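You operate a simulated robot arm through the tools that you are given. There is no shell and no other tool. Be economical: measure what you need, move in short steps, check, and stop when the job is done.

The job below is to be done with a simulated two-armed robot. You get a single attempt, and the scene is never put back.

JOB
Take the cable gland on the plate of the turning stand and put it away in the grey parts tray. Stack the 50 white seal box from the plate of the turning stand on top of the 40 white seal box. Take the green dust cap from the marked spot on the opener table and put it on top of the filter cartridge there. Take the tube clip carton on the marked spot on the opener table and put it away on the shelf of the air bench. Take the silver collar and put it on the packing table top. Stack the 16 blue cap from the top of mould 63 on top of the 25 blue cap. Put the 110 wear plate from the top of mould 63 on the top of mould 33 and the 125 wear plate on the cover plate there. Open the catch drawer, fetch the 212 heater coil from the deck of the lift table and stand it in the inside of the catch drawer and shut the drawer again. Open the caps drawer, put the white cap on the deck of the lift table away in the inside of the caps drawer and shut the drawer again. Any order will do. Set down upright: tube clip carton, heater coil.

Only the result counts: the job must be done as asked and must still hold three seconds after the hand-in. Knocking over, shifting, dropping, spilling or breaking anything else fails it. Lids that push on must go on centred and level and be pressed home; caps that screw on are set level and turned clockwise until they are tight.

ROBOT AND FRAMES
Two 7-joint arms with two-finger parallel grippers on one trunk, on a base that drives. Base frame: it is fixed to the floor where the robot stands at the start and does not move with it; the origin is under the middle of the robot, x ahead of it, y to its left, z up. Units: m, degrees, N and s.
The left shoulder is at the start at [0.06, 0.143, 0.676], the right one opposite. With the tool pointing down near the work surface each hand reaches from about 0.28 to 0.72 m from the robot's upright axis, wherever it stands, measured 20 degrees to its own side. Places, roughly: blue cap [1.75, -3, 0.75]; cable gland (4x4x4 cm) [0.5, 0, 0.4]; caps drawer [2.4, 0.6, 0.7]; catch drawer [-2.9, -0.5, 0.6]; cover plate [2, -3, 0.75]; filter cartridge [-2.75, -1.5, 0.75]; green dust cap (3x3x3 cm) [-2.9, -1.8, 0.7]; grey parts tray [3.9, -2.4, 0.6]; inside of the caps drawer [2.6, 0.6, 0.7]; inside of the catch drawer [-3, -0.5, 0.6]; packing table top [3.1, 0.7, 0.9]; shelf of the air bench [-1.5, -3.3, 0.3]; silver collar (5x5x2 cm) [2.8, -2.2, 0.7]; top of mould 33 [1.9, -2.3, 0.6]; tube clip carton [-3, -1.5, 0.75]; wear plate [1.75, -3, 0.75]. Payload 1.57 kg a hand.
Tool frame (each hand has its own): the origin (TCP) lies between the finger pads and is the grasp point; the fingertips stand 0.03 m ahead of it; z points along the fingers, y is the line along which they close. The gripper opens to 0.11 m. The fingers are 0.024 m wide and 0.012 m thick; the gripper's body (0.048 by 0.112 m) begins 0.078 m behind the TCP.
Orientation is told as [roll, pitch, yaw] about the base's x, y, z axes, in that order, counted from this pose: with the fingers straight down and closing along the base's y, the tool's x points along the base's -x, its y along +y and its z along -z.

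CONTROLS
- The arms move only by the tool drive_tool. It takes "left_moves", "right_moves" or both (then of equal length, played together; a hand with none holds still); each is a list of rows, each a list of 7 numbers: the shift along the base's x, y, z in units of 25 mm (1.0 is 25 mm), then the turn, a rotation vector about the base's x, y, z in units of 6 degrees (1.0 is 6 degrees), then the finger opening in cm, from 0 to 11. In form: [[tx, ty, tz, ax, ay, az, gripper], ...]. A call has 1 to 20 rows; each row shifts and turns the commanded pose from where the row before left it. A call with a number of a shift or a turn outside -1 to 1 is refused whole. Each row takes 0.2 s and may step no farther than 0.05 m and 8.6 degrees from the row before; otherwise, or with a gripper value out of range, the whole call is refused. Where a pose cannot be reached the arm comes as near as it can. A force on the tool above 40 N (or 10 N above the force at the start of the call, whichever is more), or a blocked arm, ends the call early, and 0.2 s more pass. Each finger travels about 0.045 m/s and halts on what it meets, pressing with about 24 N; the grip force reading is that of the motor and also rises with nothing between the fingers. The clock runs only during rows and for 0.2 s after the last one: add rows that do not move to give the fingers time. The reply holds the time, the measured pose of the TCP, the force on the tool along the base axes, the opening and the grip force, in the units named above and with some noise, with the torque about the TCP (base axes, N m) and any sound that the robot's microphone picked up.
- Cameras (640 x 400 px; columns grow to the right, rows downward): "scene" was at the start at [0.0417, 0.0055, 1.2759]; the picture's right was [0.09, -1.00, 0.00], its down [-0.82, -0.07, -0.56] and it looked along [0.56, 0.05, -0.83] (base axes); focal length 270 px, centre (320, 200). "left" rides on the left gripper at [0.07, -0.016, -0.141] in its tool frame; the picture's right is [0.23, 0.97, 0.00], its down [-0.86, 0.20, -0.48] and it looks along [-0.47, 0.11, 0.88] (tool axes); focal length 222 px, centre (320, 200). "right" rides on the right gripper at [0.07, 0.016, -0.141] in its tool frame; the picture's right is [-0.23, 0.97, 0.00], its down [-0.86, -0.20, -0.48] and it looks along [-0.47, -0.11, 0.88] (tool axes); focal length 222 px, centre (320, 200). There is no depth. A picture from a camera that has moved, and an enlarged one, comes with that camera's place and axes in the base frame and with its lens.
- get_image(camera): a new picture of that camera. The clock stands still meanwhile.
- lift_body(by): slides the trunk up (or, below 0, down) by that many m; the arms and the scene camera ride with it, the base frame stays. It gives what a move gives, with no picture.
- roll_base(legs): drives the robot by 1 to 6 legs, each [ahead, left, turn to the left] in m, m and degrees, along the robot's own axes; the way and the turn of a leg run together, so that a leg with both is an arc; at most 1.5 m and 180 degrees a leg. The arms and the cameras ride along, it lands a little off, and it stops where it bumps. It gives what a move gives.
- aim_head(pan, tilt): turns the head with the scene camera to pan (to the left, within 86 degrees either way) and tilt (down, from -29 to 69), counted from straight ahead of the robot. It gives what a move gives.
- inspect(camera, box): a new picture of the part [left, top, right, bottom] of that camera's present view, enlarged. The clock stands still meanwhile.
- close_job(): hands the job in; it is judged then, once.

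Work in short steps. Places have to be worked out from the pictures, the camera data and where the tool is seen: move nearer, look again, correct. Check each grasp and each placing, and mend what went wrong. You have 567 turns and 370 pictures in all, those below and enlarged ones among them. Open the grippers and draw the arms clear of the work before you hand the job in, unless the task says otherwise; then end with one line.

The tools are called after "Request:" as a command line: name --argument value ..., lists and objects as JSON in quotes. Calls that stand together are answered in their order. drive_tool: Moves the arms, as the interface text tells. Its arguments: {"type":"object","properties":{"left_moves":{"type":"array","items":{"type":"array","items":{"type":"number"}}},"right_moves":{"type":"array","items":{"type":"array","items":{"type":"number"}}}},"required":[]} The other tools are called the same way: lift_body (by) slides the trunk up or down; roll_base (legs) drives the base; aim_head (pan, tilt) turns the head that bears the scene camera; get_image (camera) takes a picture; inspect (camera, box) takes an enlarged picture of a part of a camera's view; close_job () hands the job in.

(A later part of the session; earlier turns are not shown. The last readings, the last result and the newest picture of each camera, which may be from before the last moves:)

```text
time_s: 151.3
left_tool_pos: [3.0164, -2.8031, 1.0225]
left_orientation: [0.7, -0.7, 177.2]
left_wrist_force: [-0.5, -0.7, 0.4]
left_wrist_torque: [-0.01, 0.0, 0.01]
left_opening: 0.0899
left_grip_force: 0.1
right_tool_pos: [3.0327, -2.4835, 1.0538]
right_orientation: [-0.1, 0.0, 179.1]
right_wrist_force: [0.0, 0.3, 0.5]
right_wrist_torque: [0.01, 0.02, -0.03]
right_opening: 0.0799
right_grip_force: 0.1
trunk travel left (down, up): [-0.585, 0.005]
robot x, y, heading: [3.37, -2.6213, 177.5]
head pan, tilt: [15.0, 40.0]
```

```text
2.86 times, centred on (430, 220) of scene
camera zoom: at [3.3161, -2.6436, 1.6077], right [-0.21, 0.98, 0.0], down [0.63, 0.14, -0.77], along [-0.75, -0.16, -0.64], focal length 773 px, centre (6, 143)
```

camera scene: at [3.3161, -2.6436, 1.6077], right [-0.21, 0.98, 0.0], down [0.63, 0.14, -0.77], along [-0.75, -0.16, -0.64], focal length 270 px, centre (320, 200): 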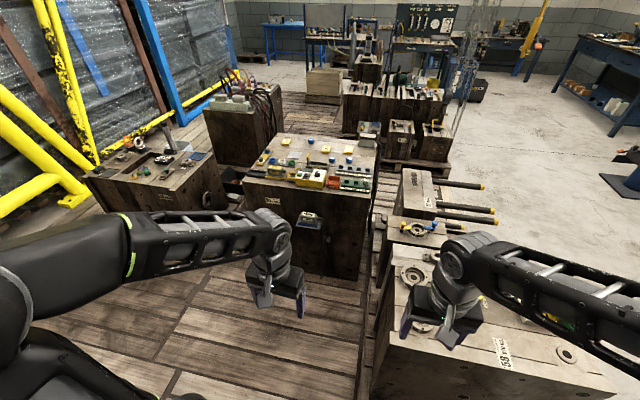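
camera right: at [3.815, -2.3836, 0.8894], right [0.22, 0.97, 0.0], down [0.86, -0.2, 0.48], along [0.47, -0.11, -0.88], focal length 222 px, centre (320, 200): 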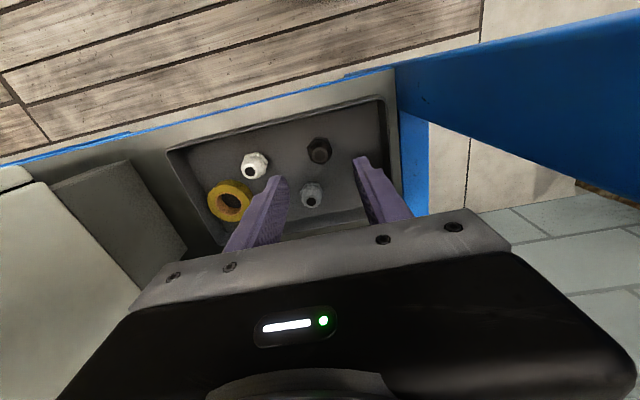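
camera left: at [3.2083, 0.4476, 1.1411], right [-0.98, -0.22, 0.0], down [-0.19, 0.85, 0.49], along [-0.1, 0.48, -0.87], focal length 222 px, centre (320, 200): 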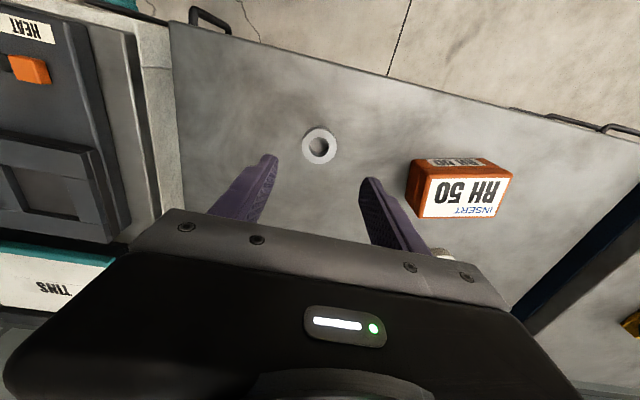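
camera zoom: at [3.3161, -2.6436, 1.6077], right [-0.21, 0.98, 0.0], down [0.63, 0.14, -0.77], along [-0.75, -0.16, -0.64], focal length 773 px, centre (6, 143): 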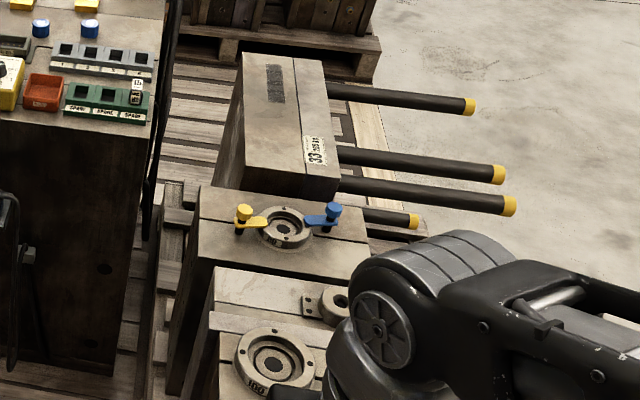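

Mould 63 is confirmed (plates, three blue caps, silver cover plate), but these are too far from the east side; the west side is nearer. I drive out, turn at (2.2,-1.2) and back up to x≈1.25, then look down that gap.

Request:
roll_base --legs '[[0, -1.4, 0], [1.2, 0, 0], [0, 0, -177], [-0.95, 0, 0]]'

Request:
aim_head --pan -75 --tilt 30

Request:
get_image --camera "scene"

```text
time_s: 175.4
left_tool_pos: [1.6215, -1.0445, 1.0221]
left_orientation: [0.7, -0.7, 5.1]
left_wrist_force: [-1.2, -0.5, -0.2]
left_wrist_torque: [0.05, -0.01, -0.03]
left_opening: 0.0899
left_grip_force: 0.0
right_tool_pos: [1.6492, -1.3646, 1.0556]
right_orientation: [0.0, 0.1, 7.0]
right_wrist_force: [0.6, 0.7, 0.6]
right_wrist_torque: [-0.01, 0.0, 0.02]
right_opening: 0.0801
right_grip_force: 0.2
trunk travel left (down, up): [-0.585, 0.005]
robot x, y, heading: [1.2951, -1.2731, 5.1]
head pan, tilt: [15.0, 40.0]
```

```text
time_s: 177.1
left_tool_pos: [1.6225, -1.0445, 1.0224]
left_orientation: [0.7, -0.8, 5.2]
left_wrist_force: [0.6, 0.1, -0.2]
left_wrist_torque: [0.02, 0.03, 0.0]
left_opening: 0.0903
left_grip_force: 0.0
right_tool_pos: [1.6501, -1.3653, 1.054]
right_orientation: [0.0, 0.1, 6.9]
right_wrist_force: [0.0, -0.1, 0.6]
right_wrist_torque: [0.0, 0.02, -0.02]
right_opening: 0.08
right_grip_force: 0.1
trunk travel left (down, up): [-0.585, 0.005]
robot x, y, heading: [1.2922, -1.266, 4.9]
head pan, tilt: [-75.0, 30.0]
```

```text
313 pictures are left
camera scene: at [1.2994, -1.3585, 1.6231], right [-0.94, -0.34, 0.0], down [-0.17, 0.47, -0.87], along [0.3, -0.81, -0.5], focal length 270 px, centre (320, 200)
```

scene: 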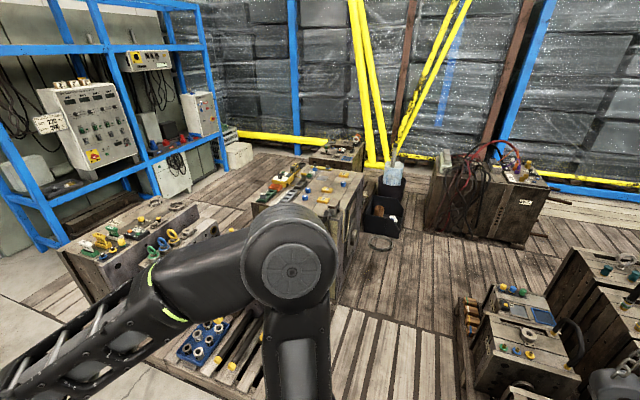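

The corridor west of mould 63 (x 0.9–1.65) is clear down to y≈-3.4. Straighten and sidle in to y≈-2.72.

Request:
roll_base --legs '[[-0.04, 0, -4.9], [0, -1.45, 0]]'

Request:
aim_head --pan -10 --tilt 52

Request:
get_image --camera "scene"

```text
time_s: 184.8
left_tool_pos: [1.6211, -2.5263, 1.0235]
left_orientation: [0.7, -0.7, 1.8]
left_wrist_force: [0.8, 0.6, 0.0]
left_wrist_torque: [0.04, -0.02, -0.03]
left_opening: 0.0901
left_grip_force: 0.1
right_tool_pos: [1.6295, -2.8463, 1.0545]
right_orientation: [-0.1, 0.0, 3.6]
right_wrist_force: [-0.2, -0.3, 0.5]
right_wrist_torque: [0.0, -0.02, -0.01]
right_opening: 0.0798
right_grip_force: 0.1
trunk travel left (down, up): [-0.585, 0.005]
robot x, y, heading: [1.2855, -2.7327, 1.5]
head pan, tilt: [-75.0, 30.0]
```

```text
time_s: 186.2
left_tool_pos: [1.6203, -2.5248, 1.0238]
left_orientation: [0.7, -0.7, 1.9]
left_wrist_force: [0.0, -0.1, 0.4]
left_wrist_torque: [-0.02, 0.03, 0.01]
left_opening: 0.0901
left_grip_force: 0.0
right_tool_pos: [1.6302, -2.8459, 1.0542]
right_orientation: [-0.1, 0.1, 3.6]
right_wrist_force: [0.9, 0.1, 0.4]
right_wrist_torque: [-0.03, 0.01, -0.03]
right_opening: 0.0802
right_grip_force: 0.1
trunk travel left (down, up): [-0.585, 0.005]
robot x, y, heading: [1.2832, -2.7293, 1.8]
head pan, tilt: [-10.0, 52.0]
```

```text
312 pictures are left
camera scene: at [1.3294, -2.7451, 1.5909], right [-0.14, -0.99, 0.0], down [-0.78, 0.11, -0.62], along [0.61, -0.09, -0.79], focal length 270 px, centre (320, 200)
```

scene: 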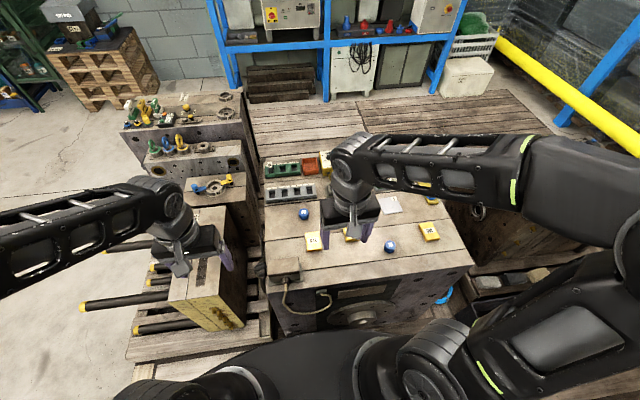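

Everything is in reach here. Look at the labels with both cameras.

Request:
inspect --camera "scene" --box '[260, 150, 480, 300]'

Request:
get_image --camera "right"

```text
2.67 times, centred on (370, 225) of scene
camera zoom: at [1.3294, -2.7451, 1.5909], right [-0.14, -0.99, 0.0], down [-0.78, 0.11, -0.62], along [0.61, -0.09, -0.79], focal length 721 px, centre (187, 133)
```

zoom: 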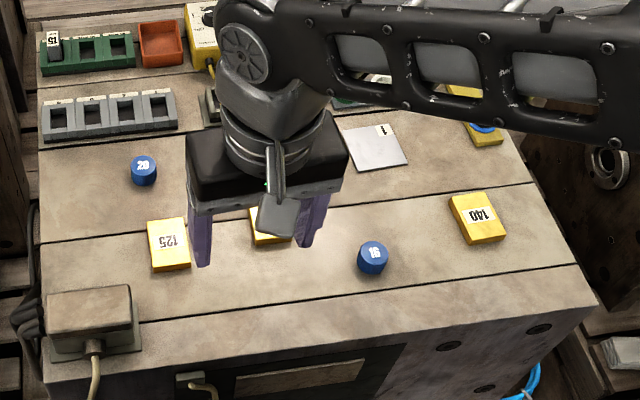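

```text
310 pictures are left
camera right: at [1.5587, -2.836, 1.1962], right [0.17, 0.99, 0.0], down [0.87, -0.14, 0.48], along [0.47, -0.08, -0.88], focal length 222 px, centre (320, 200)
```

right: 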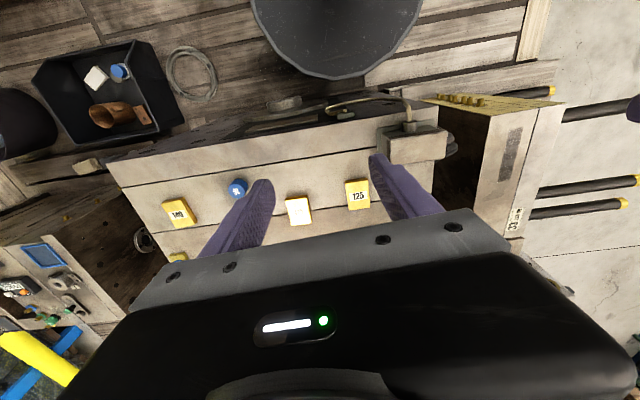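

Caps read 20 and 16 (hidden third presumably 25), plates 125, 140 and presumably 110. Move the right hand above the 16 cap at (1.74,-3.044) for a close look.

Request:
drive_tool --right_moves '[[0.55, -1, -0.7, 0, 0, -0.2, 8], [0.55, -1, -0.7, 0, 0, -0.2, 8], [0.55, -1, -0.7, 0, 0, -0.2, 8], [0.55, -1, -0.7, 0, 0, 0, 8], [0.55, -1, -0.7, 0, 0, 0, 8], [0.55, -1, -0.7, 0, 0, 0, 8], [0.55, -1, -0.7, 0, 0, 0, 8], [0.55, -1, -0.7, 0, 0, 0, 8], [0, 0, 0, 0, 0, 0, 8]]'

Request:
get_image --camera "right"

Request:
inspect --camera "scene" --box '[260, 150, 480, 300]'

```text
time_s: 188.2
left_tool_pos: [1.6199, -2.5255, 1.024]
left_orientation: [0.7, -0.7, 1.9]
left_wrist_force: [-0.2, 0.1, 0.0]
left_wrist_torque: [0.03, 0.0, -0.01]
left_opening: 0.09
left_grip_force: 0.1
right_tool_pos: [1.7391, -3.0473, 0.9121]
right_orientation: [0.0, 0.0, 0.1]
right_wrist_force: [-0.8, 0.1, 0.0]
right_wrist_torque: [-0.06, 0.0, -0.03]
right_opening: 0.0803
right_grip_force: 0.0
trunk travel left (down, up): [-0.585, 0.005]
robot x, y, heading: [1.2818, -2.7304, 2.0]
head pan, tilt: [-10.0, 52.0]
```

```text
309 pictures are left
camera right: at [1.6682, -3.0337, 1.053], right [0.23, 0.97, 0.0], down [0.86, -0.2, 0.48], along [0.47, -0.11, -0.88], focal length 222 px, centre (320, 200)
```

right: 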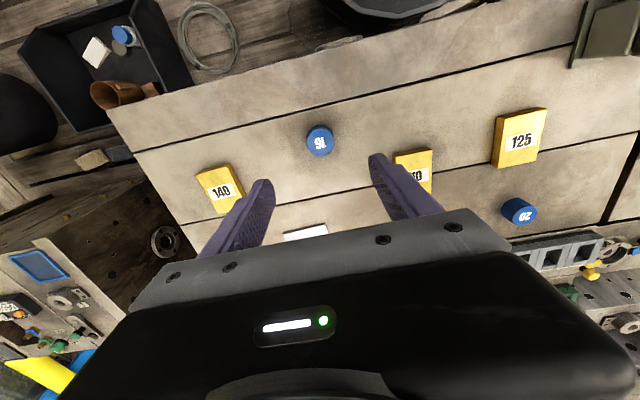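

```text
2.67 times, centred on (370, 225) of scene
camera zoom: at [1.329, -2.7446, 1.5909], right [-0.14, -0.99, 0.0], down [-0.78, 0.11, -0.62], along [0.61, -0.09, -0.79], focal length 721 px, centre (187, 133)
```

zoom: 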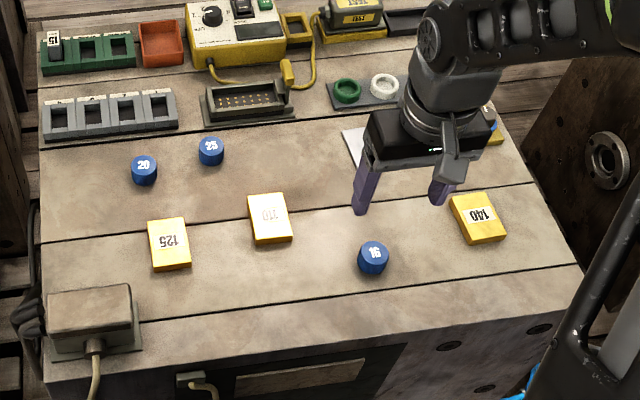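

I enlarge to make sure of the 16 and 25 labels.

Request:
inspect --camera "right" --box '[290, 110, 350, 170]'

Request:
inspect --camera "scene" --box '[290, 185, 360, 235]'

```text
6.67 times, centred on (320, 140) of right
camera zoom: at [1.6682, -3.0337, 1.053], right [0.23, 0.97, 0.0], down [0.86, -0.2, 0.48], along [0.47, -0.11, -0.88], focal length 1481 px, centre (320, 600)
```

zoom: 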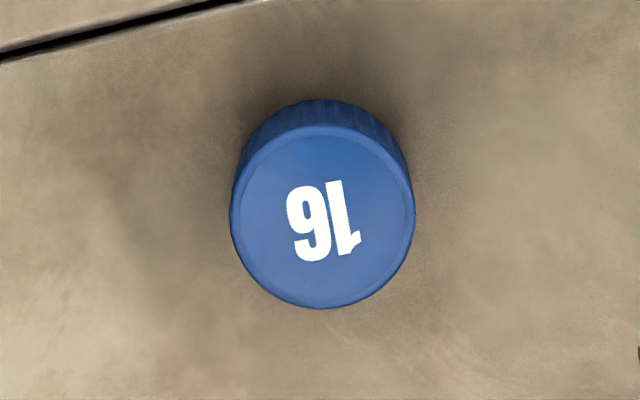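

```text
8.00 times, centred on (325, 210) of scene
camera zoom: at [1.329, -2.7446, 1.5909], right [-0.14, -0.99, 0.0], down [-0.78, 0.11, -0.62], along [0.61, -0.09, -0.79], focal length 2164 px, centre (280, 120)
```

zoom: 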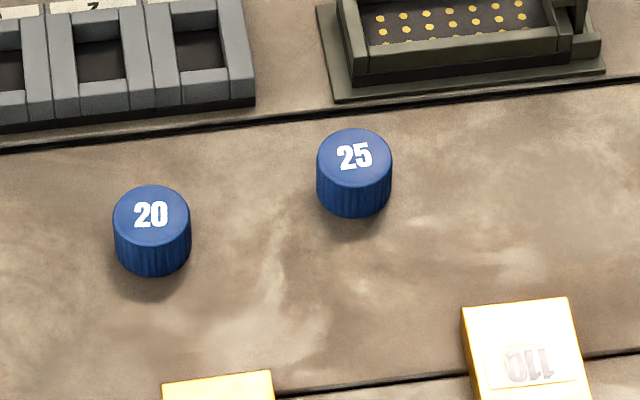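

Labels confirmed: 16 at ≈(1.737,-3.047), 25 at ≈(1.925,-2.867). Descend on the 16 cap.

Request:
drive_tool --right_moves '[[0, 0, -1, 0, 0, 0, 8], [0, 0, -1, 0, 0, 0, 8], [0, 0, -1, 0, 0, 0, 8], [0, 0, -0.8, 0, 0, 0, 8], [0, 0, -0.2, 0, 0, 0, 8], [0, 0, 0, 0, 0, 0, 8]]'

Request:
inspect --camera "right" --box '[200, 60, 440, 240]'

```text
time_s: 189.6
left_tool_pos: [1.6218, -2.5243, 1.023]
left_orientation: [0.6, -0.7, 1.8]
left_wrist_force: [0.3, -1.3, 0.0]
left_wrist_torque: [0.0, 0.01, -0.01]
left_opening: 0.0898
left_grip_force: 0.0
right_tool_pos: [1.7404, -3.0459, 0.8125]
right_orientation: [0.1, 0.0, 0.0]
right_wrist_force: [-0.6, 0.4, 0.4]
right_wrist_torque: [-0.04, 0.06, -0.03]
right_opening: 0.0801
right_grip_force: 0.1
trunk travel left (down, up): [-0.585, 0.005]
robot x, y, heading: [1.284, -2.7339, 1.5]
head pan, tilt: [-10.0, 52.0]
```

```text
2.22 times, centred on (320, 150) of right
camera zoom: at [1.6684, -3.0318, 0.9551], right [0.23, 0.97, 0.0], down [0.86, -0.2, 0.48], along [0.47, -0.11, -0.88], focal length 494 px, centre (320, 311)
```

zoom: 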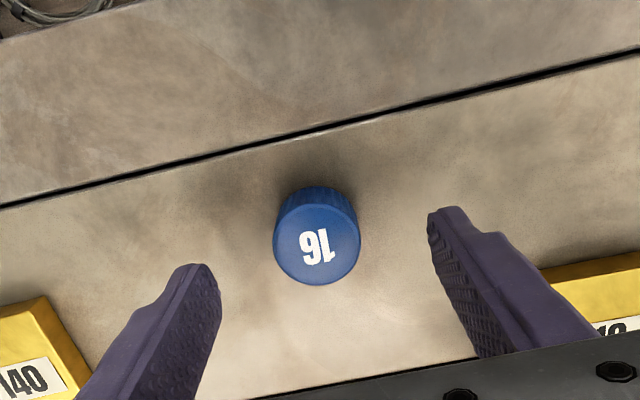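

Well centred. Descend stepwise until the fingertips touch or z≈0.78.

Request:
drive_tool --right_moves '[[-0.1, 0, -0.4, 0, 0, 0, 8], [0, 0, -0.3, 0, 0, 0, 8], [0, 0, -0.25, 0, 0, 0, 8], [0, 0, -0.2, 0, 0, 0, 8], [0, 0, -0.15, 0, 0, 0, 8], [0, 0, -0.15, 0, 0, 0, 8], [0, 0, 0, 0, 0, 0, 8]]'

Request:
inspect --camera "right" --box '[200, 60, 440, 240]'

```text
time_s: 191.2
left_tool_pos: [1.6219, -2.5256, 1.0229]
left_orientation: [0.7, -0.6, 1.8]
left_wrist_force: [0.7, 0.0, -0.5]
left_wrist_torque: [0.0, 0.0, 0.03]
left_opening: 0.0901
left_grip_force: 0.1
right_tool_pos: [1.7366, -3.0463, 0.7781]
right_orientation: [0.0, -0.1, 0.0]
right_wrist_force: [0.4, -0.4, -0.1]
right_wrist_torque: [0.0, -0.02, -0.03]
right_opening: 0.0801
right_grip_force: 0.1
trunk travel left (down, up): [-0.585, 0.005]
robot x, y, heading: [1.2869, -2.7351, 1.8]
head pan, tilt: [-10.0, 52.0]
```

```text
2.22 times, centred on (320, 150) of right
camera zoom: at [1.667, -3.0314, 0.921], right [0.23, 0.97, 0.0], down [0.86, -0.2, 0.48], along [0.47, -0.11, -0.88], focal length 494 px, centre (320, 311)
```

zoom: 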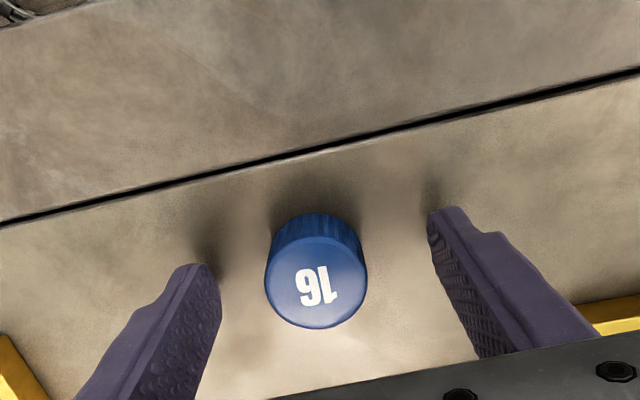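

No contact yet; continue down.

Request:
drive_tool --right_moves '[[0, 0, -0.15, 0, 0, 0, 8], [0, 0, -0.15, 0, 0, 0, 8], [0, 0, -0.15, 0, 0, 0, 8], [0, 0, -0.15, 0, 0, 0, 8], [0, 0, -0.15, 0, 0, 0, 8], [0, 0, 0, 0, 0, 0, 8]]'

Request:
inspect --camera "right" --box '[200, 60, 440, 240]'

```text
time_s: 192.1
left_tool_pos: [1.6192, -2.5241, 1.0239]
left_orientation: [0.7, -0.8, 1.8]
left_wrist_force: [-0.2, 0.1, 0.3]
left_wrist_torque: [0.02, -0.02, 0.0]
left_opening: 0.0903
left_grip_force: 0.0
right_tool_pos: [1.7372, -3.0453, 0.7694]
right_orientation: [0.0, -0.2, 0.0]
right_wrist_force: [-9.9, -1.2, 32.8]
right_wrist_torque: [1.37, 0.67, 0.35]
right_opening: 0.0796
right_grip_force: 0.1
trunk travel left (down, up): [-0.585, 0.005]
robot x, y, heading: [1.2882, -2.7339, 1.7]
head pan, tilt: [-10.0, 52.0]
stopped in row 4 (right hand): the force on the tool passed its limit (the readings are from after the stop); the commanded pose is now the measured one
```

```text
2.22 times, centred on (320, 150) of right
camera zoom: at [1.6662, -3.031, 0.9116], right [0.23, 0.97, 0.0], down [0.85, -0.2, 0.48], along [0.47, -0.11, -0.88], focal length 494 px, centre (320, 311)
```

zoom: 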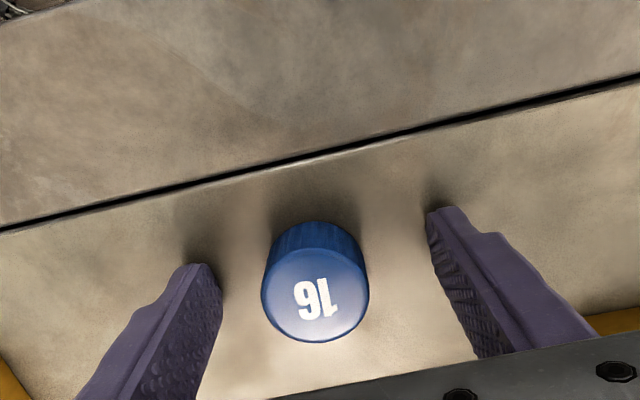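

Surface at z≈0.740. Raise 4 mm, shift -3 mm in y, and close.

Request:
drive_tool --right_moves '[[-0.05, -0.14, 0.16, 0, 0, 0, 8], [0, 0, 0, 0, 0, 0, 2], [0, 0, 0, 0, 0, 0, 2], [0, 0, 0, 0, 0, 0, 2], [0, 0, 0, 0, 0, 0, 2], [0, 0, 0, 0, 0, 0, 2], [0, 0, 0, 0, 0, 0, 2], [0, 0, 0.3, 0, 0, 0, 2], [0, 0, 1, 0, 0, 0, 2], [0, 0, 1, 0, 0, 0, 2], [0, 0, 0.7, 0, 0, 0, 2], [0, 0, 0, 0, 0, 0, 2]]'

Request:
inspect --camera "right" --box '[200, 60, 440, 240]'

```text
time_s: 194.7
left_tool_pos: [1.6196, -2.5253, 1.0231]
left_orientation: [0.7, -0.7, 1.8]
left_wrist_force: [-0.1, -0.7, 0.3]
left_wrist_torque: [-0.01, 0.02, 0.01]
left_opening: 0.0901
left_grip_force: 0.0
right_tool_pos: [1.7404, -3.0496, 0.8466]
right_orientation: [-0.1, -0.2, 0.1]
right_wrist_force: [-0.1, 0.3, 0.2]
right_wrist_torque: [0.0, -0.04, 0.03]
right_opening: 0.0337
right_grip_force: 23.8
trunk travel left (down, up): [-0.585, 0.005]
robot x, y, heading: [1.2841, -2.7322, 1.8]
head pan, tilt: [-10.0, 52.0]
```

```text
2.22 times, centred on (320, 150) of right
camera zoom: at [1.6694, -3.035, 0.9879], right [0.23, 0.97, 0.0], down [0.85, -0.2, 0.48], along [0.47, -0.11, -0.88], focal length 494 px, centre (320, 311)
```

zoom: 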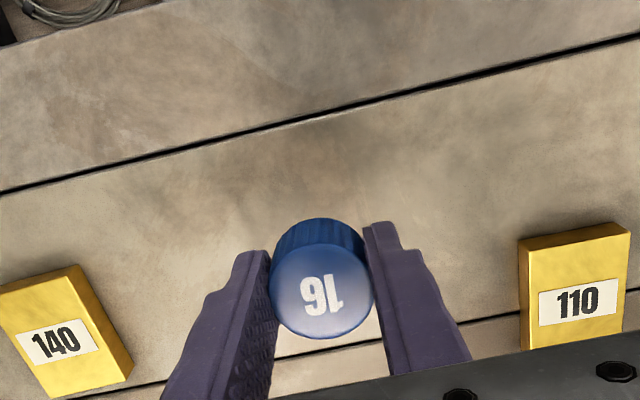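

Held (3.4 cm). Move over the 25 cap staying high.

Request:
drive_tool --right_moves '[[0.92, 0.92, 0.5, 0, 0, 0, 2], [0.92, 0.92, 0.5, 0, 0, 0, 2], [0.92, 0.92, 0, 0, 0, 0, 2], [0.92, 0.92, 0, 0, 0, 0, 2], [0.92, 0.92, 0, 0, 0, 0, 2], [0.92, 0.92, 0, 0, 0, 0, 2], [0.92, 0.92, 0, 0, 0, 0, 2], [0.92, 0.92, 0, 0, 0, 0, 2], [0, 0, 0, 0, 0, 0, 2]]'

Request:
inspect --camera "right" --box '[200, 60, 440, 240]'

```text
time_s: 196.7
left_tool_pos: [1.6206, -2.5263, 1.0223]
left_orientation: [0.7, -0.7, 1.8]
left_wrist_force: [0.6, -0.3, -0.6]
left_wrist_torque: [0.01, 0.01, 0.01]
left_opening: 0.0899
left_grip_force: 0.0
right_tool_pos: [1.9229, -2.867, 0.8729]
right_orientation: [0.0, -0.2, 0.0]
right_wrist_force: [-0.7, -0.3, -0.5]
right_wrist_torque: [-0.04, -0.02, 0.01]
right_opening: 0.0335
right_grip_force: 24.4
trunk travel left (down, up): [-0.585, 0.005]
robot x, y, heading: [1.2831, -2.7317, 1.9]
head pan, tilt: [-10.0, 52.0]
```

```text
2.22 times, centred on (320, 150) of right
camera zoom: at [1.8516, -2.852, 1.0153], right [0.23, 0.97, 0.0], down [0.85, -0.2, 0.48], along [0.47, -0.11, -0.88], focal length 494 px, centre (320, 311)
```

zoom: 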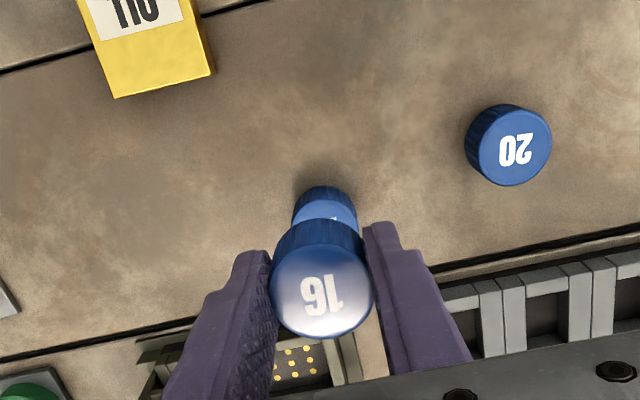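

The 25 cap's centre works out at (1.940,-2.870). Shift +15 mm in x and lower to 0.81.

Request:
drive_tool --right_moves '[[0.6, 0, 0, 0, 0, 0, 2], [0, 0, -1, 0, 0, 0, 2], [0, 0, -0.9, 0, 0, 0, 2], [0, 0, -0.5, 0, 0, 0, 2], [0, 0, 0, 0, 0, 0, 2]]'

Request:
inspect --camera "right" --box '[240, 100, 400, 240]'

Request:
inspect --camera "scene" --box '[270, 150, 390, 240]'

```text
time_s: 197.9
left_tool_pos: [1.6208, -2.5256, 1.0226]
left_orientation: [0.7, -0.7, 1.8]
left_wrist_force: [0.0, 0.0, -0.6]
left_wrist_torque: [0.03, 0.0, 0.0]
left_opening: 0.09
left_grip_force: 0.1
right_tool_pos: [1.937, -2.8667, 0.8118]
right_orientation: [0.1, -0.3, 0.0]
right_wrist_force: [0.9, -0.8, 0.0]
right_wrist_torque: [-0.01, 0.0, -0.03]
right_opening: 0.0335
right_grip_force: 23.8
trunk travel left (down, up): [-0.585, 0.005]
robot x, y, heading: [1.2838, -2.7311, 1.9]
head pan, tilt: [-10.0, 52.0]
```

```text
2.86 times, centred on (320, 170) of right
camera zoom: at [1.8652, -2.8525, 0.9535], right [0.23, 0.97, 0.0], down [0.85, -0.2, 0.48], along [0.47, -0.11, -0.88], focal length 635 px, centre (320, 286)
```

zoom: 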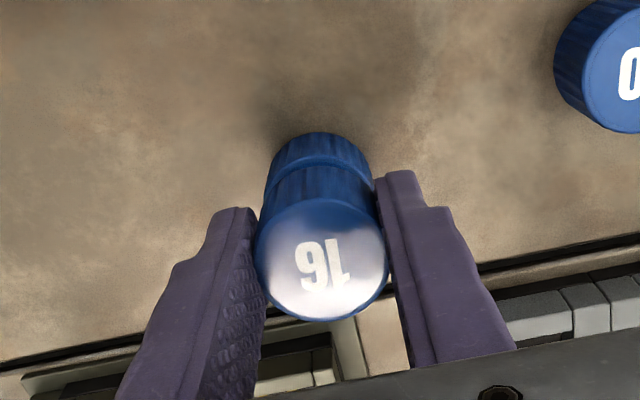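

```text
4.44 times, centred on (330, 195) of scene
camera zoom: at [1.3294, -2.745, 1.5909], right [-0.14, -0.99, 0.0], down [-0.78, 0.11, -0.62], along [0.61, -0.09, -0.79], focal length 1202 px, centre (276, 222)
```

zoom: 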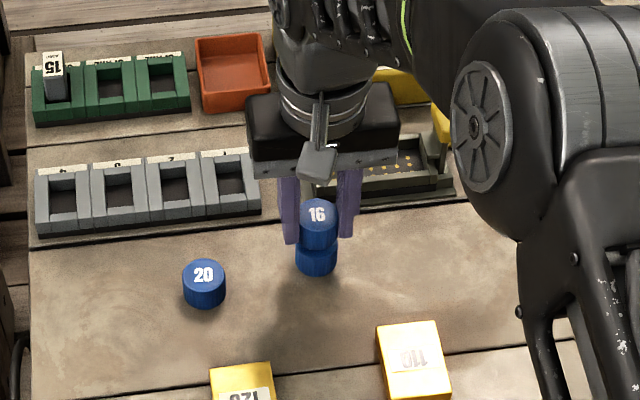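

Aligned in both views. Lower in small steps to contact.

Request:
drive_tool --right_moves '[[0, 0, -0.2, 0, 0, 0, 2], [0, 0, -0.15, 0, 0, 0, 2], [0, 0, -0.1, 0, 0, 0, 2], [0, 0, -0.05, 0, 0, 0, 2], [0, 0, 0, 0, 0, 0, 2]]'

Request:
inspect --camera "right" --box '[240, 100, 400, 240]'

```text
time_s: 199.1
left_tool_pos: [1.6208, -2.5241, 1.0224]
left_orientation: [0.7, -0.6, 1.7]
left_wrist_force: [-0.2, 0.5, 1.2]
left_wrist_torque: [-0.02, 0.0, 0.02]
left_opening: 0.0902
left_grip_force: 0.0
right_tool_pos: [1.9371, -2.8662, 0.7991]
right_orientation: [0.0, -0.3, 0.0]
right_wrist_force: [0.0, -0.2, 0.0]
right_wrist_torque: [0.0, 0.0, -0.02]
right_opening: 0.0329
right_grip_force: 24.0
trunk travel left (down, up): [-0.585, 0.005]
robot x, y, heading: [1.2812, -2.7369, 1.8]
head pan, tilt: [-10.0, 52.0]
```

```text
2.86 times, centred on (320, 170) of right
camera zoom: at [1.8657, -2.8513, 0.9407], right [0.23, 0.97, 0.0], down [0.85, -0.2, 0.48], along [0.47, -0.11, -0.88], focal length 635 px, centre (320, 286)
```

zoom: 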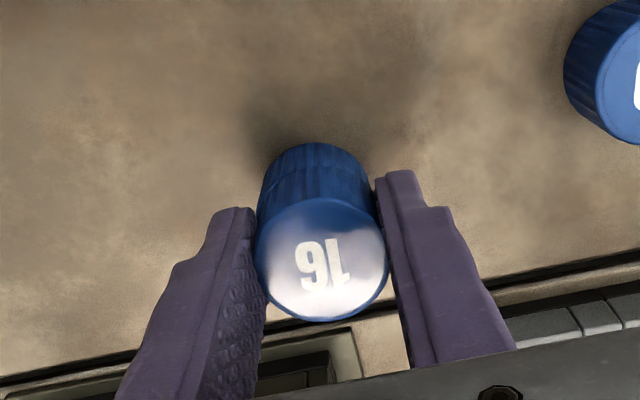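

Sides look flush, still no force; lower in 1 mm steps.

Request:
drive_tool --right_moves '[[0, 0, -0.05, 0, 0, 0, 2], [0, 0, -0.05, 0, 0, 0, 2], [0, 0, 0, 0, 0, 0, 2]]'

```text
time_s: 199.9
left_tool_pos: [1.6201, -2.5247, 1.0231]
left_orientation: [0.7, -0.7, 1.7]
left_wrist_force: [0.3, 0.0, 0.1]
left_wrist_torque: [-0.01, 0.0, 0.0]
left_opening: 0.0901
left_grip_force: 0.1
right_tool_pos: [1.9373, -2.8652, 0.7971]
right_orientation: [-0.1, -0.2, -0.1]
right_wrist_force: [0.0, 1.1, 1.7]
right_wrist_torque: [0.03, 0.02, 0.0]
right_opening: 0.0334
right_grip_force: 23.7
trunk travel left (down, up): [-0.585, 0.005]
robot x, y, heading: [1.284, -2.7359, 1.9]
head pan, tilt: [-10.0, 52.0]
```

Request:
drive_tool --right_moves '[[0, 0, -0.05, 0, 0, 0, 2], [0, 0, -0.03, 0, 0, 0, 2], [0, 0, 0, 0, 0, 0, 2]]'

```text
time_s: 200.7
left_tool_pos: [1.6198, -2.5249, 1.0228]
left_orientation: [0.8, -0.9, 1.7]
left_wrist_force: [-0.2, -0.2, 0.5]
left_wrist_torque: [0.01, -0.03, 0.01]
left_opening: 0.0897
left_grip_force: 0.1
right_tool_pos: [1.9379, -2.866, 0.795]
right_orientation: [0.0, -0.3, 0.1]
right_wrist_force: [1.1, 0.5, 10.6]
right_wrist_torque: [-0.09, -0.07, 0.01]
right_opening: 0.0334
right_grip_force: 23.8
trunk travel left (down, up): [-0.585, 0.005]
robot x, y, heading: [1.2858, -2.729, 1.8]
head pan, tilt: [-10.0, 52.0]
```

Contact (10 N). Release and rise.

Request:
drive_tool --right_moves '[[0, 0, 0.04, 0, 0, 0, 4], [0, 0, 0, 0, 0, 0, 6.5], [0, 0, 0, 0, 0, 0, 6.5], [0, 0, 0, 0, 0, 0, 6.5], [0, 0, 0, 0, 0, 0, 6.5], [0, 0, 0.5, 0, 0, 0, 6.5], [0, 0, 1, 0, 0, 0, 6.5], [0, 0, 1, 0, 0, 0, 6.5], [0, 0, 1, 0, 0, 0, 6.5], [0, 0, 0, 0, 0, 0, 6.5]]'

Request:
inspect --camera "right" --box '[200, 60, 440, 240]'

```text
time_s: 202.9
left_tool_pos: [1.6217, -2.5249, 1.0226]
left_orientation: [0.8, -0.7, 1.8]
left_wrist_force: [0.3, 0.2, -0.2]
left_wrist_torque: [0.01, 0.02, -0.01]
left_opening: 0.0901
left_grip_force: 0.1
right_tool_pos: [1.9374, -2.8649, 0.882]
right_orientation: [0.1, -0.2, 0.0]
right_wrist_force: [0.0, 0.2, 0.5]
right_wrist_torque: [-0.01, -0.01, 0.01]
right_opening: 0.065
right_grip_force: 0.1
trunk travel left (down, up): [-0.585, 0.005]
robot x, y, heading: [1.2878, -2.7318, 2.1]
head pan, tilt: [-10.0, 52.0]
```

```text
2.22 times, centred on (320, 150) of right
camera zoom: at [1.8664, -2.8496, 1.0237], right [0.23, 0.97, 0.0], down [0.85, -0.2, 0.48], along [0.47, -0.11, -0.88], focal length 494 px, centre (320, 311)
```

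zoom: 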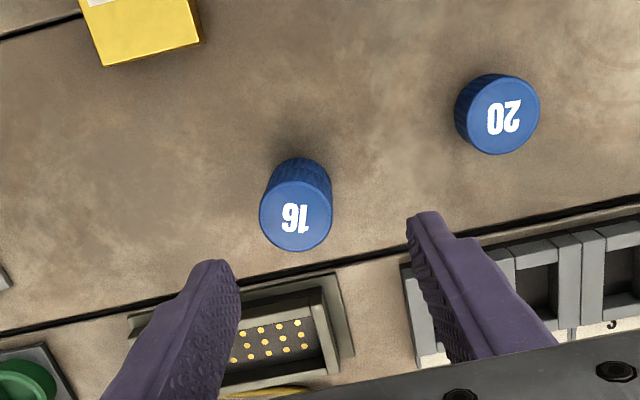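

Stacked well. Now over the 125 wear plate.

Request:
drive_tool --right_moves '[[-0.92, 0.5, 0, 0, 0, 0, 9], [-0.92, 0.5, 0, 0, 0, 0, 9], [-0.92, 0.5, 0, 0, 0, 0, 9], [-0.92, 0.5, 0, 0, 0, 0, 9], [-0.92, 0.5, 0, 0, 0, 0, 9], [-0.92, 0.5, 0, 0, 0, 0, 9], [0, 0, 0, 0, 0, 0, 9]]'

Request:
inspect --camera "right" --box '[200, 60, 440, 240]'

```text
time_s: 204.5
left_tool_pos: [1.6198, -2.5246, 1.0235]
left_orientation: [0.8, -0.8, 1.8]
left_wrist_force: [-0.2, 0.4, -0.2]
left_wrist_torque: [-0.02, 0.02, 0.01]
left_opening: 0.0901
left_grip_force: 0.0
right_tool_pos: [1.7977, -2.7895, 0.8838]
right_orientation: [0.0, -0.2, 0.1]
right_wrist_force: [-0.5, -0.7, 0.1]
right_wrist_torque: [-0.04, 0.02, -0.01]
right_opening: 0.0902
right_grip_force: 0.1
trunk travel left (down, up): [-0.585, 0.005]
robot x, y, heading: [1.2852, -2.7307, 2.0]
head pan, tilt: [-10.0, 52.0]
```

```text
2.22 times, centred on (320, 150) of right
camera zoom: at [1.7259, -2.7741, 1.0258], right [0.23, 0.97, 0.0], down [0.85, -0.2, 0.48], along [0.47, -0.11, -0.88], focal length 494 px, centre (320, 311)
```

zoom: 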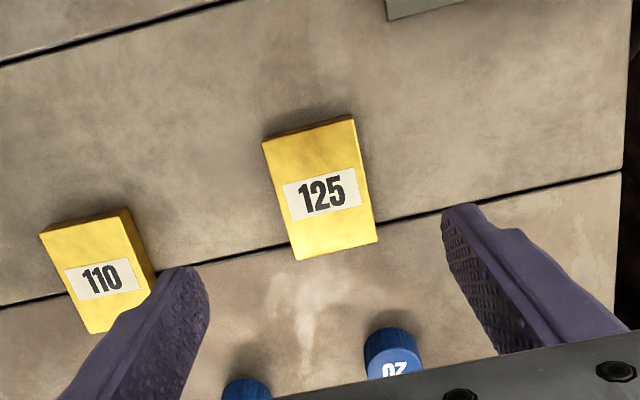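

Plate 125 is square to the axes, centre (1.799,-2.790), 4.9 x 7 cm. Descend to z 0.775 and grip.

Request:
drive_tool --right_moves '[[0.05, 0, -1, 0, 0.03, 0, 8], [0, 0, -1, 0, 0, 0, 8], [0, 0, -1, 0, 0, 0, 8], [0, 0, -0.8, 0, 0, 0, 8], [0, 0, -0.3, 0, 0, 0, 8], [0, 0, -0.23, 0, 0, 0, 8], [0, 0, 0, 0, 0, 0, 3], [0, 0, 0, 0, 0, 0, 3], [0, 0, 0, 0, 0, 0, 3], [0, 0, 0, 0, 0, 0, 3], [0, 0, 0, 0, 0, 0, 3]]'

Request:
inspect --camera "right" --box '[200, 60, 440, 240]'

```text
time_s: 206.9
left_tool_pos: [1.6204, -2.5251, 1.0228]
left_orientation: [0.7, -0.7, 1.8]
left_wrist_force: [-0.8, 0.2, 0.0]
left_wrist_torque: [-0.02, -0.01, -0.02]
left_opening: 0.09
left_grip_force: 0.1
right_tool_pos: [1.8003, -2.7915, 0.7757]
right_orientation: [0.0, 0.0, 0.0]
right_wrist_force: [1.0, 2.4, -0.5]
right_wrist_torque: [0.1, -0.19, 0.05]
right_opening: 0.0497
right_grip_force: 24.3
trunk travel left (down, up): [-0.585, 0.005]
robot x, y, heading: [1.2842, -2.7319, 1.6]
head pan, tilt: [-10.0, 52.0]
```

```text
2.22 times, centred on (320, 150) of right
camera zoom: at [1.7294, -2.7766, 0.9168], right [0.23, 0.97, 0.0], down [0.85, -0.2, 0.48], along [0.47, -0.11, -0.88], focal length 494 px, centre (320, 311)
```

zoom: 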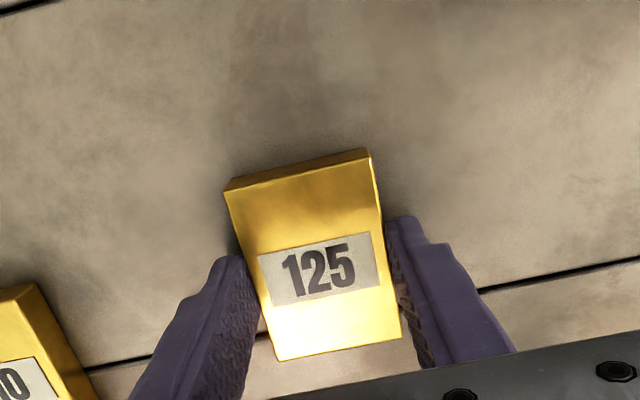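

Gripped (5.0 cm). Lift and carry toward the cover plate.

Request:
drive_tool --right_moves '[[0, 0, 0.4, 0, 0, 0, 3], [0, 0, 1, 0, 0, 0, 3], [0, 0, 1, 0, 0, 0, 3], [0, 0, 1, 0, 0, 0, 3], [0, 0, 0.8, 0, 0, 0, 3], [0.33, -0.98, 0, 0, 0, 0, 3], [0.33, -0.98, 0, 0, 0, 0, 3], [0.33, -0.98, 0, 0, 0, 0, 3], [0.33, -0.98, 0, 0, 0, 0, 3], [0.33, -0.98, 0, 0, 0, 0, 3], [0.33, -0.98, 0, 0, 0, 0, 3], [0.33, -0.98, 0, 0, 0, 0, 3], [0.33, -0.98, 0, 0, 0, 0, 3], [0.33, -0.98, 0, 0, 0, 0, 3], [0.33, -0.98, 0, 0, 0, 0, 3], [0.33, -0.98, 0, 0, 0, 0, 3], [0.33, -0.98, 0, 0, 0, 0, 3], [0.33, -0.98, 0, 0, 0, 0, 3], [0, 0, 0, 0, 0, 0, 3]]'

Request:
get_image --camera "right"

Request:
inspect --camera "scene" --box '[340, 150, 460, 240]'

```text
time_s: 210.9
left_tool_pos: [1.6208, -2.5245, 1.0223]
left_orientation: [0.7, -0.7, 2.0]
left_wrist_force: [-0.4, -0.1, 1.2]
left_wrist_torque: [0.01, -0.02, 0.02]
left_opening: 0.0901
left_grip_force: 0.1
right_tool_pos: [1.9048, -3.1074, 0.8788]
right_orientation: [0.0, 0.0, -0.1]
right_wrist_force: [-0.1, 0.6, -4.5]
right_wrist_torque: [-0.01, 0.01, -0.04]
right_opening: 0.0499
right_grip_force: 24.0
trunk travel left (down, up): [-0.585, 0.005]
robot x, y, heading: [1.2869, -2.732, 1.9]
head pan, tilt: [-10.0, 52.0]
```

```text
294 pictures are left
camera right: at [1.8342, -3.0932, 1.0204], right [0.23, 0.97, 0.0], down [0.86, -0.2, 0.48], along [0.47, -0.11, -0.88], focal length 222 px, centre (320, 200)
```

right: 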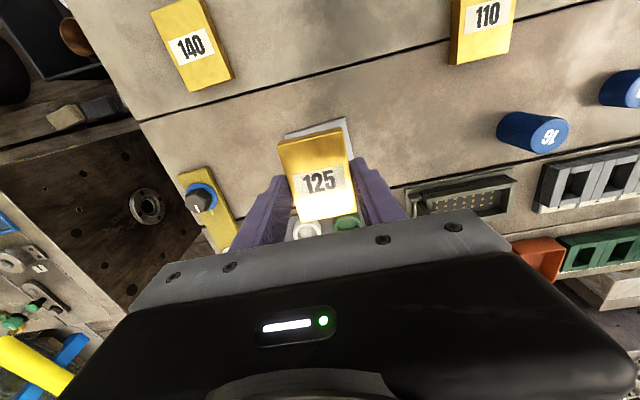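

```text
4.44 times, centred on (400, 195) of scene
camera zoom: at [1.3297, -2.7449, 1.5909], right [-0.14, -0.99, 0.0], down [-0.78, 0.11, -0.62], along [0.61, -0.09, -0.79], focal length 1202 px, centre (-36, 222)
```

zoom: 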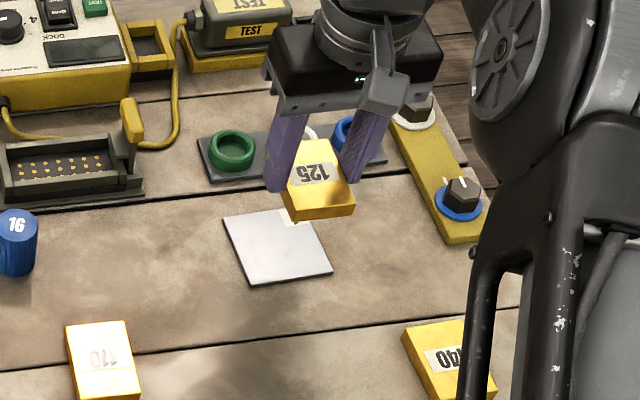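

Cover plate centre is about (1.920,-3.109), ~7.6 cm square, yaw +3°. Shift, turn slightly and lower to 0.79.

Request:
drive_tool --right_moves '[[0.76, 0, 0, 0, 0, 0.4, 3], [0, 0, -1, 0, 0, 0, 3], [0, 0, -1, 0, 0, 0, 3], [0, 0, -1, 0, 0, 0, 3], [0, 0, -0.5, 0, 0, 0, 3], [0, 0, 0, 0, 0, 0, 3]]'

Request:
inspect --camera "right" --box '[200, 60, 440, 240]'

Request:
inspect --camera "scene" --box '[340, 150, 460, 240]'

```text
time_s: 212.3
left_tool_pos: [1.6201, -2.5251, 1.023]
left_orientation: [0.7, -0.7, 1.8]
left_wrist_force: [0.1, 0.2, 0.5]
left_wrist_torque: [0.06, -0.01, -0.01]
left_opening: 0.0901
left_grip_force: 0.0
right_tool_pos: [1.9244, -3.1098, 0.7907]
right_orientation: [0.0, 0.1, 2.5]
right_wrist_force: [0.8, 0.0, -4.1]
right_wrist_torque: [0.01, -0.01, 0.0]
right_opening: 0.0498
right_grip_force: 23.8
trunk travel left (down, up): [-0.585, 0.005]
robot x, y, heading: [1.282, -2.731, 1.9]
head pan, tilt: [-10.0, 52.0]
```

```text
2.22 times, centred on (320, 150) of right
camera zoom: at [1.8545, -3.0978, 0.9333], right [0.19, 0.98, 0.0], down [0.86, -0.16, 0.48], along [0.47, -0.09, -0.88], focal length 494 px, centre (320, 311)
```

zoom: 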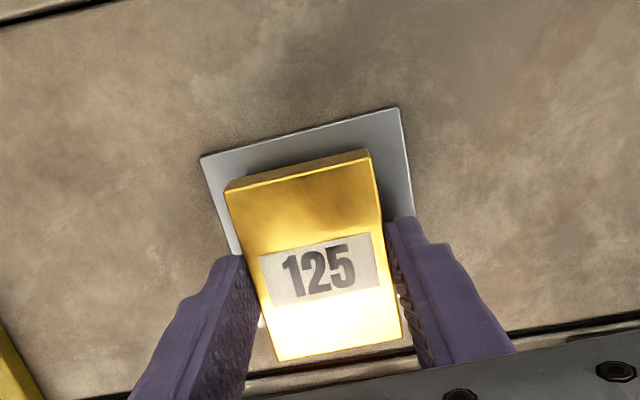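

```text
4.44 times, centred on (400, 195) of scene
camera zoom: at [1.3298, -2.7454, 1.5909], right [-0.14, -0.99, 0.0], down [-0.78, 0.11, -0.62], along [0.61, -0.09, -0.79], focal length 1202 px, centre (-36, 222)
```

zoom: 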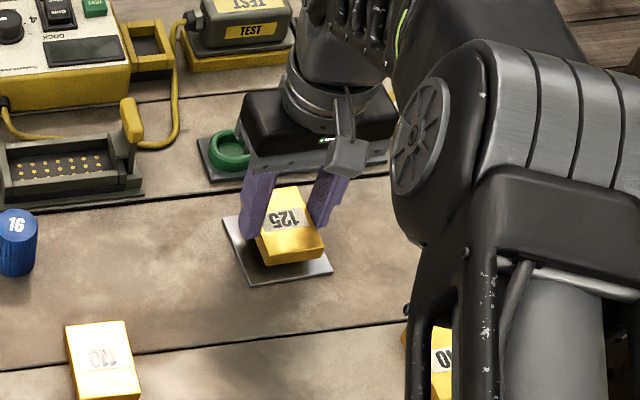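

Good; shift back 4 mm and lower to contact.

Request:
drive_tool --right_moves '[[-0.15, 0, -0.15, 0, 0, 0, 3], [0, 0, -0.12, 0, 0, 0, 3], [0, 0, -0.08, 0, 0, 0, 3], [0, 0, -0.05, 0, 0, 0, 3], [0, 0, 0, 0, 0, 0, 3]]'

```text
time_s: 213.5
left_tool_pos: [1.6205, -2.5255, 1.0221]
left_orientation: [0.7, -0.7, 1.9]
left_wrist_force: [0.8, -0.1, 0.1]
left_wrist_torque: [0.0, -0.02, 0.01]
left_opening: 0.0901
left_grip_force: 0.0
right_tool_pos: [1.9221, -3.1091, 0.782]
right_orientation: [0.0, 0.0, 2.4]
right_wrist_force: [0.2, 0.0, -5.5]
right_wrist_torque: [0.01, -0.02, -0.01]
right_opening: 0.0498
right_grip_force: 23.9
trunk travel left (down, up): [-0.585, 0.005]
robot x, y, heading: [1.288, -2.7336, 1.7]
head pan, tilt: [-10.0, 52.0]
```

Request:
drive_tool --right_moves '[[0, 0, -0.05, 0, 0, 0, 3], [0, 0, -0.05, 0, 0, 0, 3], [0, 0, -0.04, 0, 0, 0, 3], [0, 0, 0, 0, 0, 0, 3]]'

```text
time_s: 214.5
left_tool_pos: [1.6208, -2.5261, 1.0232]
left_orientation: [0.8, -0.7, 1.9]
left_wrist_force: [-1.1, 0.0, -1.0]
left_wrist_torque: [-0.01, 0.01, -0.02]
left_opening: 0.0899
left_grip_force: 0.0
right_tool_pos: [1.9216, -3.1099, 0.7789]
right_orientation: [-0.1, -0.1, 2.4]
right_wrist_force: [-0.9, -1.4, 4.6]
right_wrist_torque: [0.13, 0.27, 0.0]
right_opening: 0.0497
right_grip_force: 23.9
trunk travel left (down, up): [-0.585, 0.005]
robot x, y, heading: [1.2843, -2.7332, 1.9]
head pan, tilt: [-10.0, 52.0]
```

Contact (force swung from -4.5 to +4.6 N). Release and rise.

Request:
drive_tool --right_moves '[[0, 0, 0, 0, 0, 0, 5.5], [0, 0, 0, 0, 0, 0, 7], [0, 0, 0, 0, 0, 0, 7], [0, 0, 0, 0, 0, 0, 7], [0, 0, 0.5, 0, 0, 0, 7], [0, 0, 1, 0, 0, 0, 7], [0, 0, 1, 0, 0, 0, 7], [0, 0, 1, 0, 0, 0, 7], [0, 0, 0.5, 0, 0, -0.4, 7]]'

Request:
inspect --camera "right" --box '[200, 60, 440, 240]'

```text
time_s: 216.5
left_tool_pos: [1.6215, -2.5249, 1.023]
left_orientation: [0.7, -0.6, 1.7]
left_wrist_force: [0.1, 0.7, 0.6]
left_wrist_torque: [0.01, 0.02, -0.03]
left_opening: 0.09
left_grip_force: 0.1
right_tool_pos: [1.9219, -3.1075, 0.8785]
right_orientation: [-0.1, 0.0, -0.1]
right_wrist_force: [0.2, 0.0, -0.2]
right_wrist_torque: [0.0, -0.02, -0.05]
right_opening: 0.0701
right_grip_force: 0.0
trunk travel left (down, up): [-0.585, 0.005]
robot x, y, heading: [1.2854, -2.7317, 1.7]
head pan, tilt: [-10.0, 52.0]
```

```text
2.22 times, centred on (320, 150) of right
camera zoom: at [1.8511, -3.0929, 1.0203], right [0.23, 0.97, 0.0], down [0.85, -0.2, 0.48], along [0.47, -0.11, -0.88], focal length 494 px, centre (320, 311)
```

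zoom: 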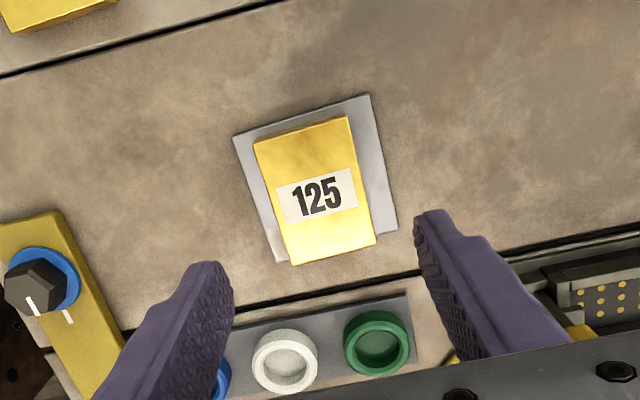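

125 is on the cover plate. Now the 110 plate.

Request:
drive_tool --right_moves '[[-0.5, 0.9, 0, 0, 0, 0, 9], [-0.5, 0.9, 0, 0, 0, 0, 9], [-0.5, 0.9, 0, 0, 0, 0, 9], [-0.5, 0.9, 0, 0, 0, 0, 9], [-0.5, 0.9, 0, 0, 0, 0, 9], [-0.5, 0.9, 0, 0, 0, 0, 9], [-0.5, 0.9, 0, 0, 0, 0, 9], [-0.5, 0.9, 0, 0, 0, 0, 9], [0, 0, 0, 0, 0, 0, 9]]'

Request:
inspect --camera "right" --box '[200, 60, 440, 240]'

```text
time_s: 218.5
left_tool_pos: [1.6212, -2.5258, 1.0238]
left_orientation: [0.7, -0.8, 1.9]
left_wrist_force: [0.4, 0.2, 0.2]
left_wrist_torque: [0.02, -0.01, 0.02]
left_opening: 0.0897
left_grip_force: 0.1
right_tool_pos: [1.8231, -2.9312, 0.8771]
right_orientation: [0.1, 0.0, 0.0]
right_wrist_force: [-1.0, 0.1, -0.4]
right_wrist_torque: [0.0, -0.02, 0.04]
right_opening: 0.0897
right_grip_force: 0.1
trunk travel left (down, up): [-0.585, 0.005]
robot x, y, heading: [1.2816, -2.7397, 1.8]
head pan, tilt: [-10.0, 52.0]
```

```text
2.22 times, centred on (320, 150) of right
camera zoom: at [1.7523, -2.916, 1.0185], right [0.23, 0.97, 0.0], down [0.85, -0.2, 0.48], along [0.47, -0.11, -0.88], focal length 494 px, centre (320, 311)
```

zoom: 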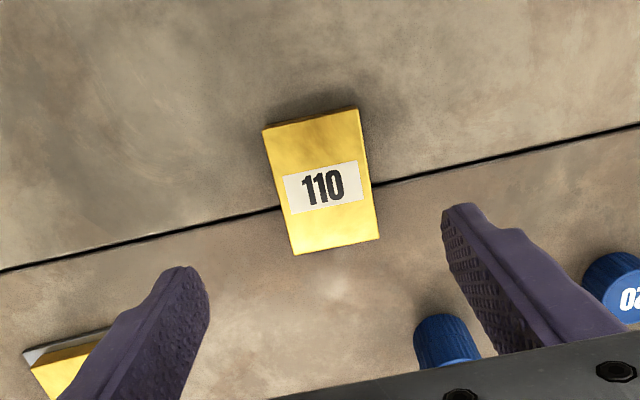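

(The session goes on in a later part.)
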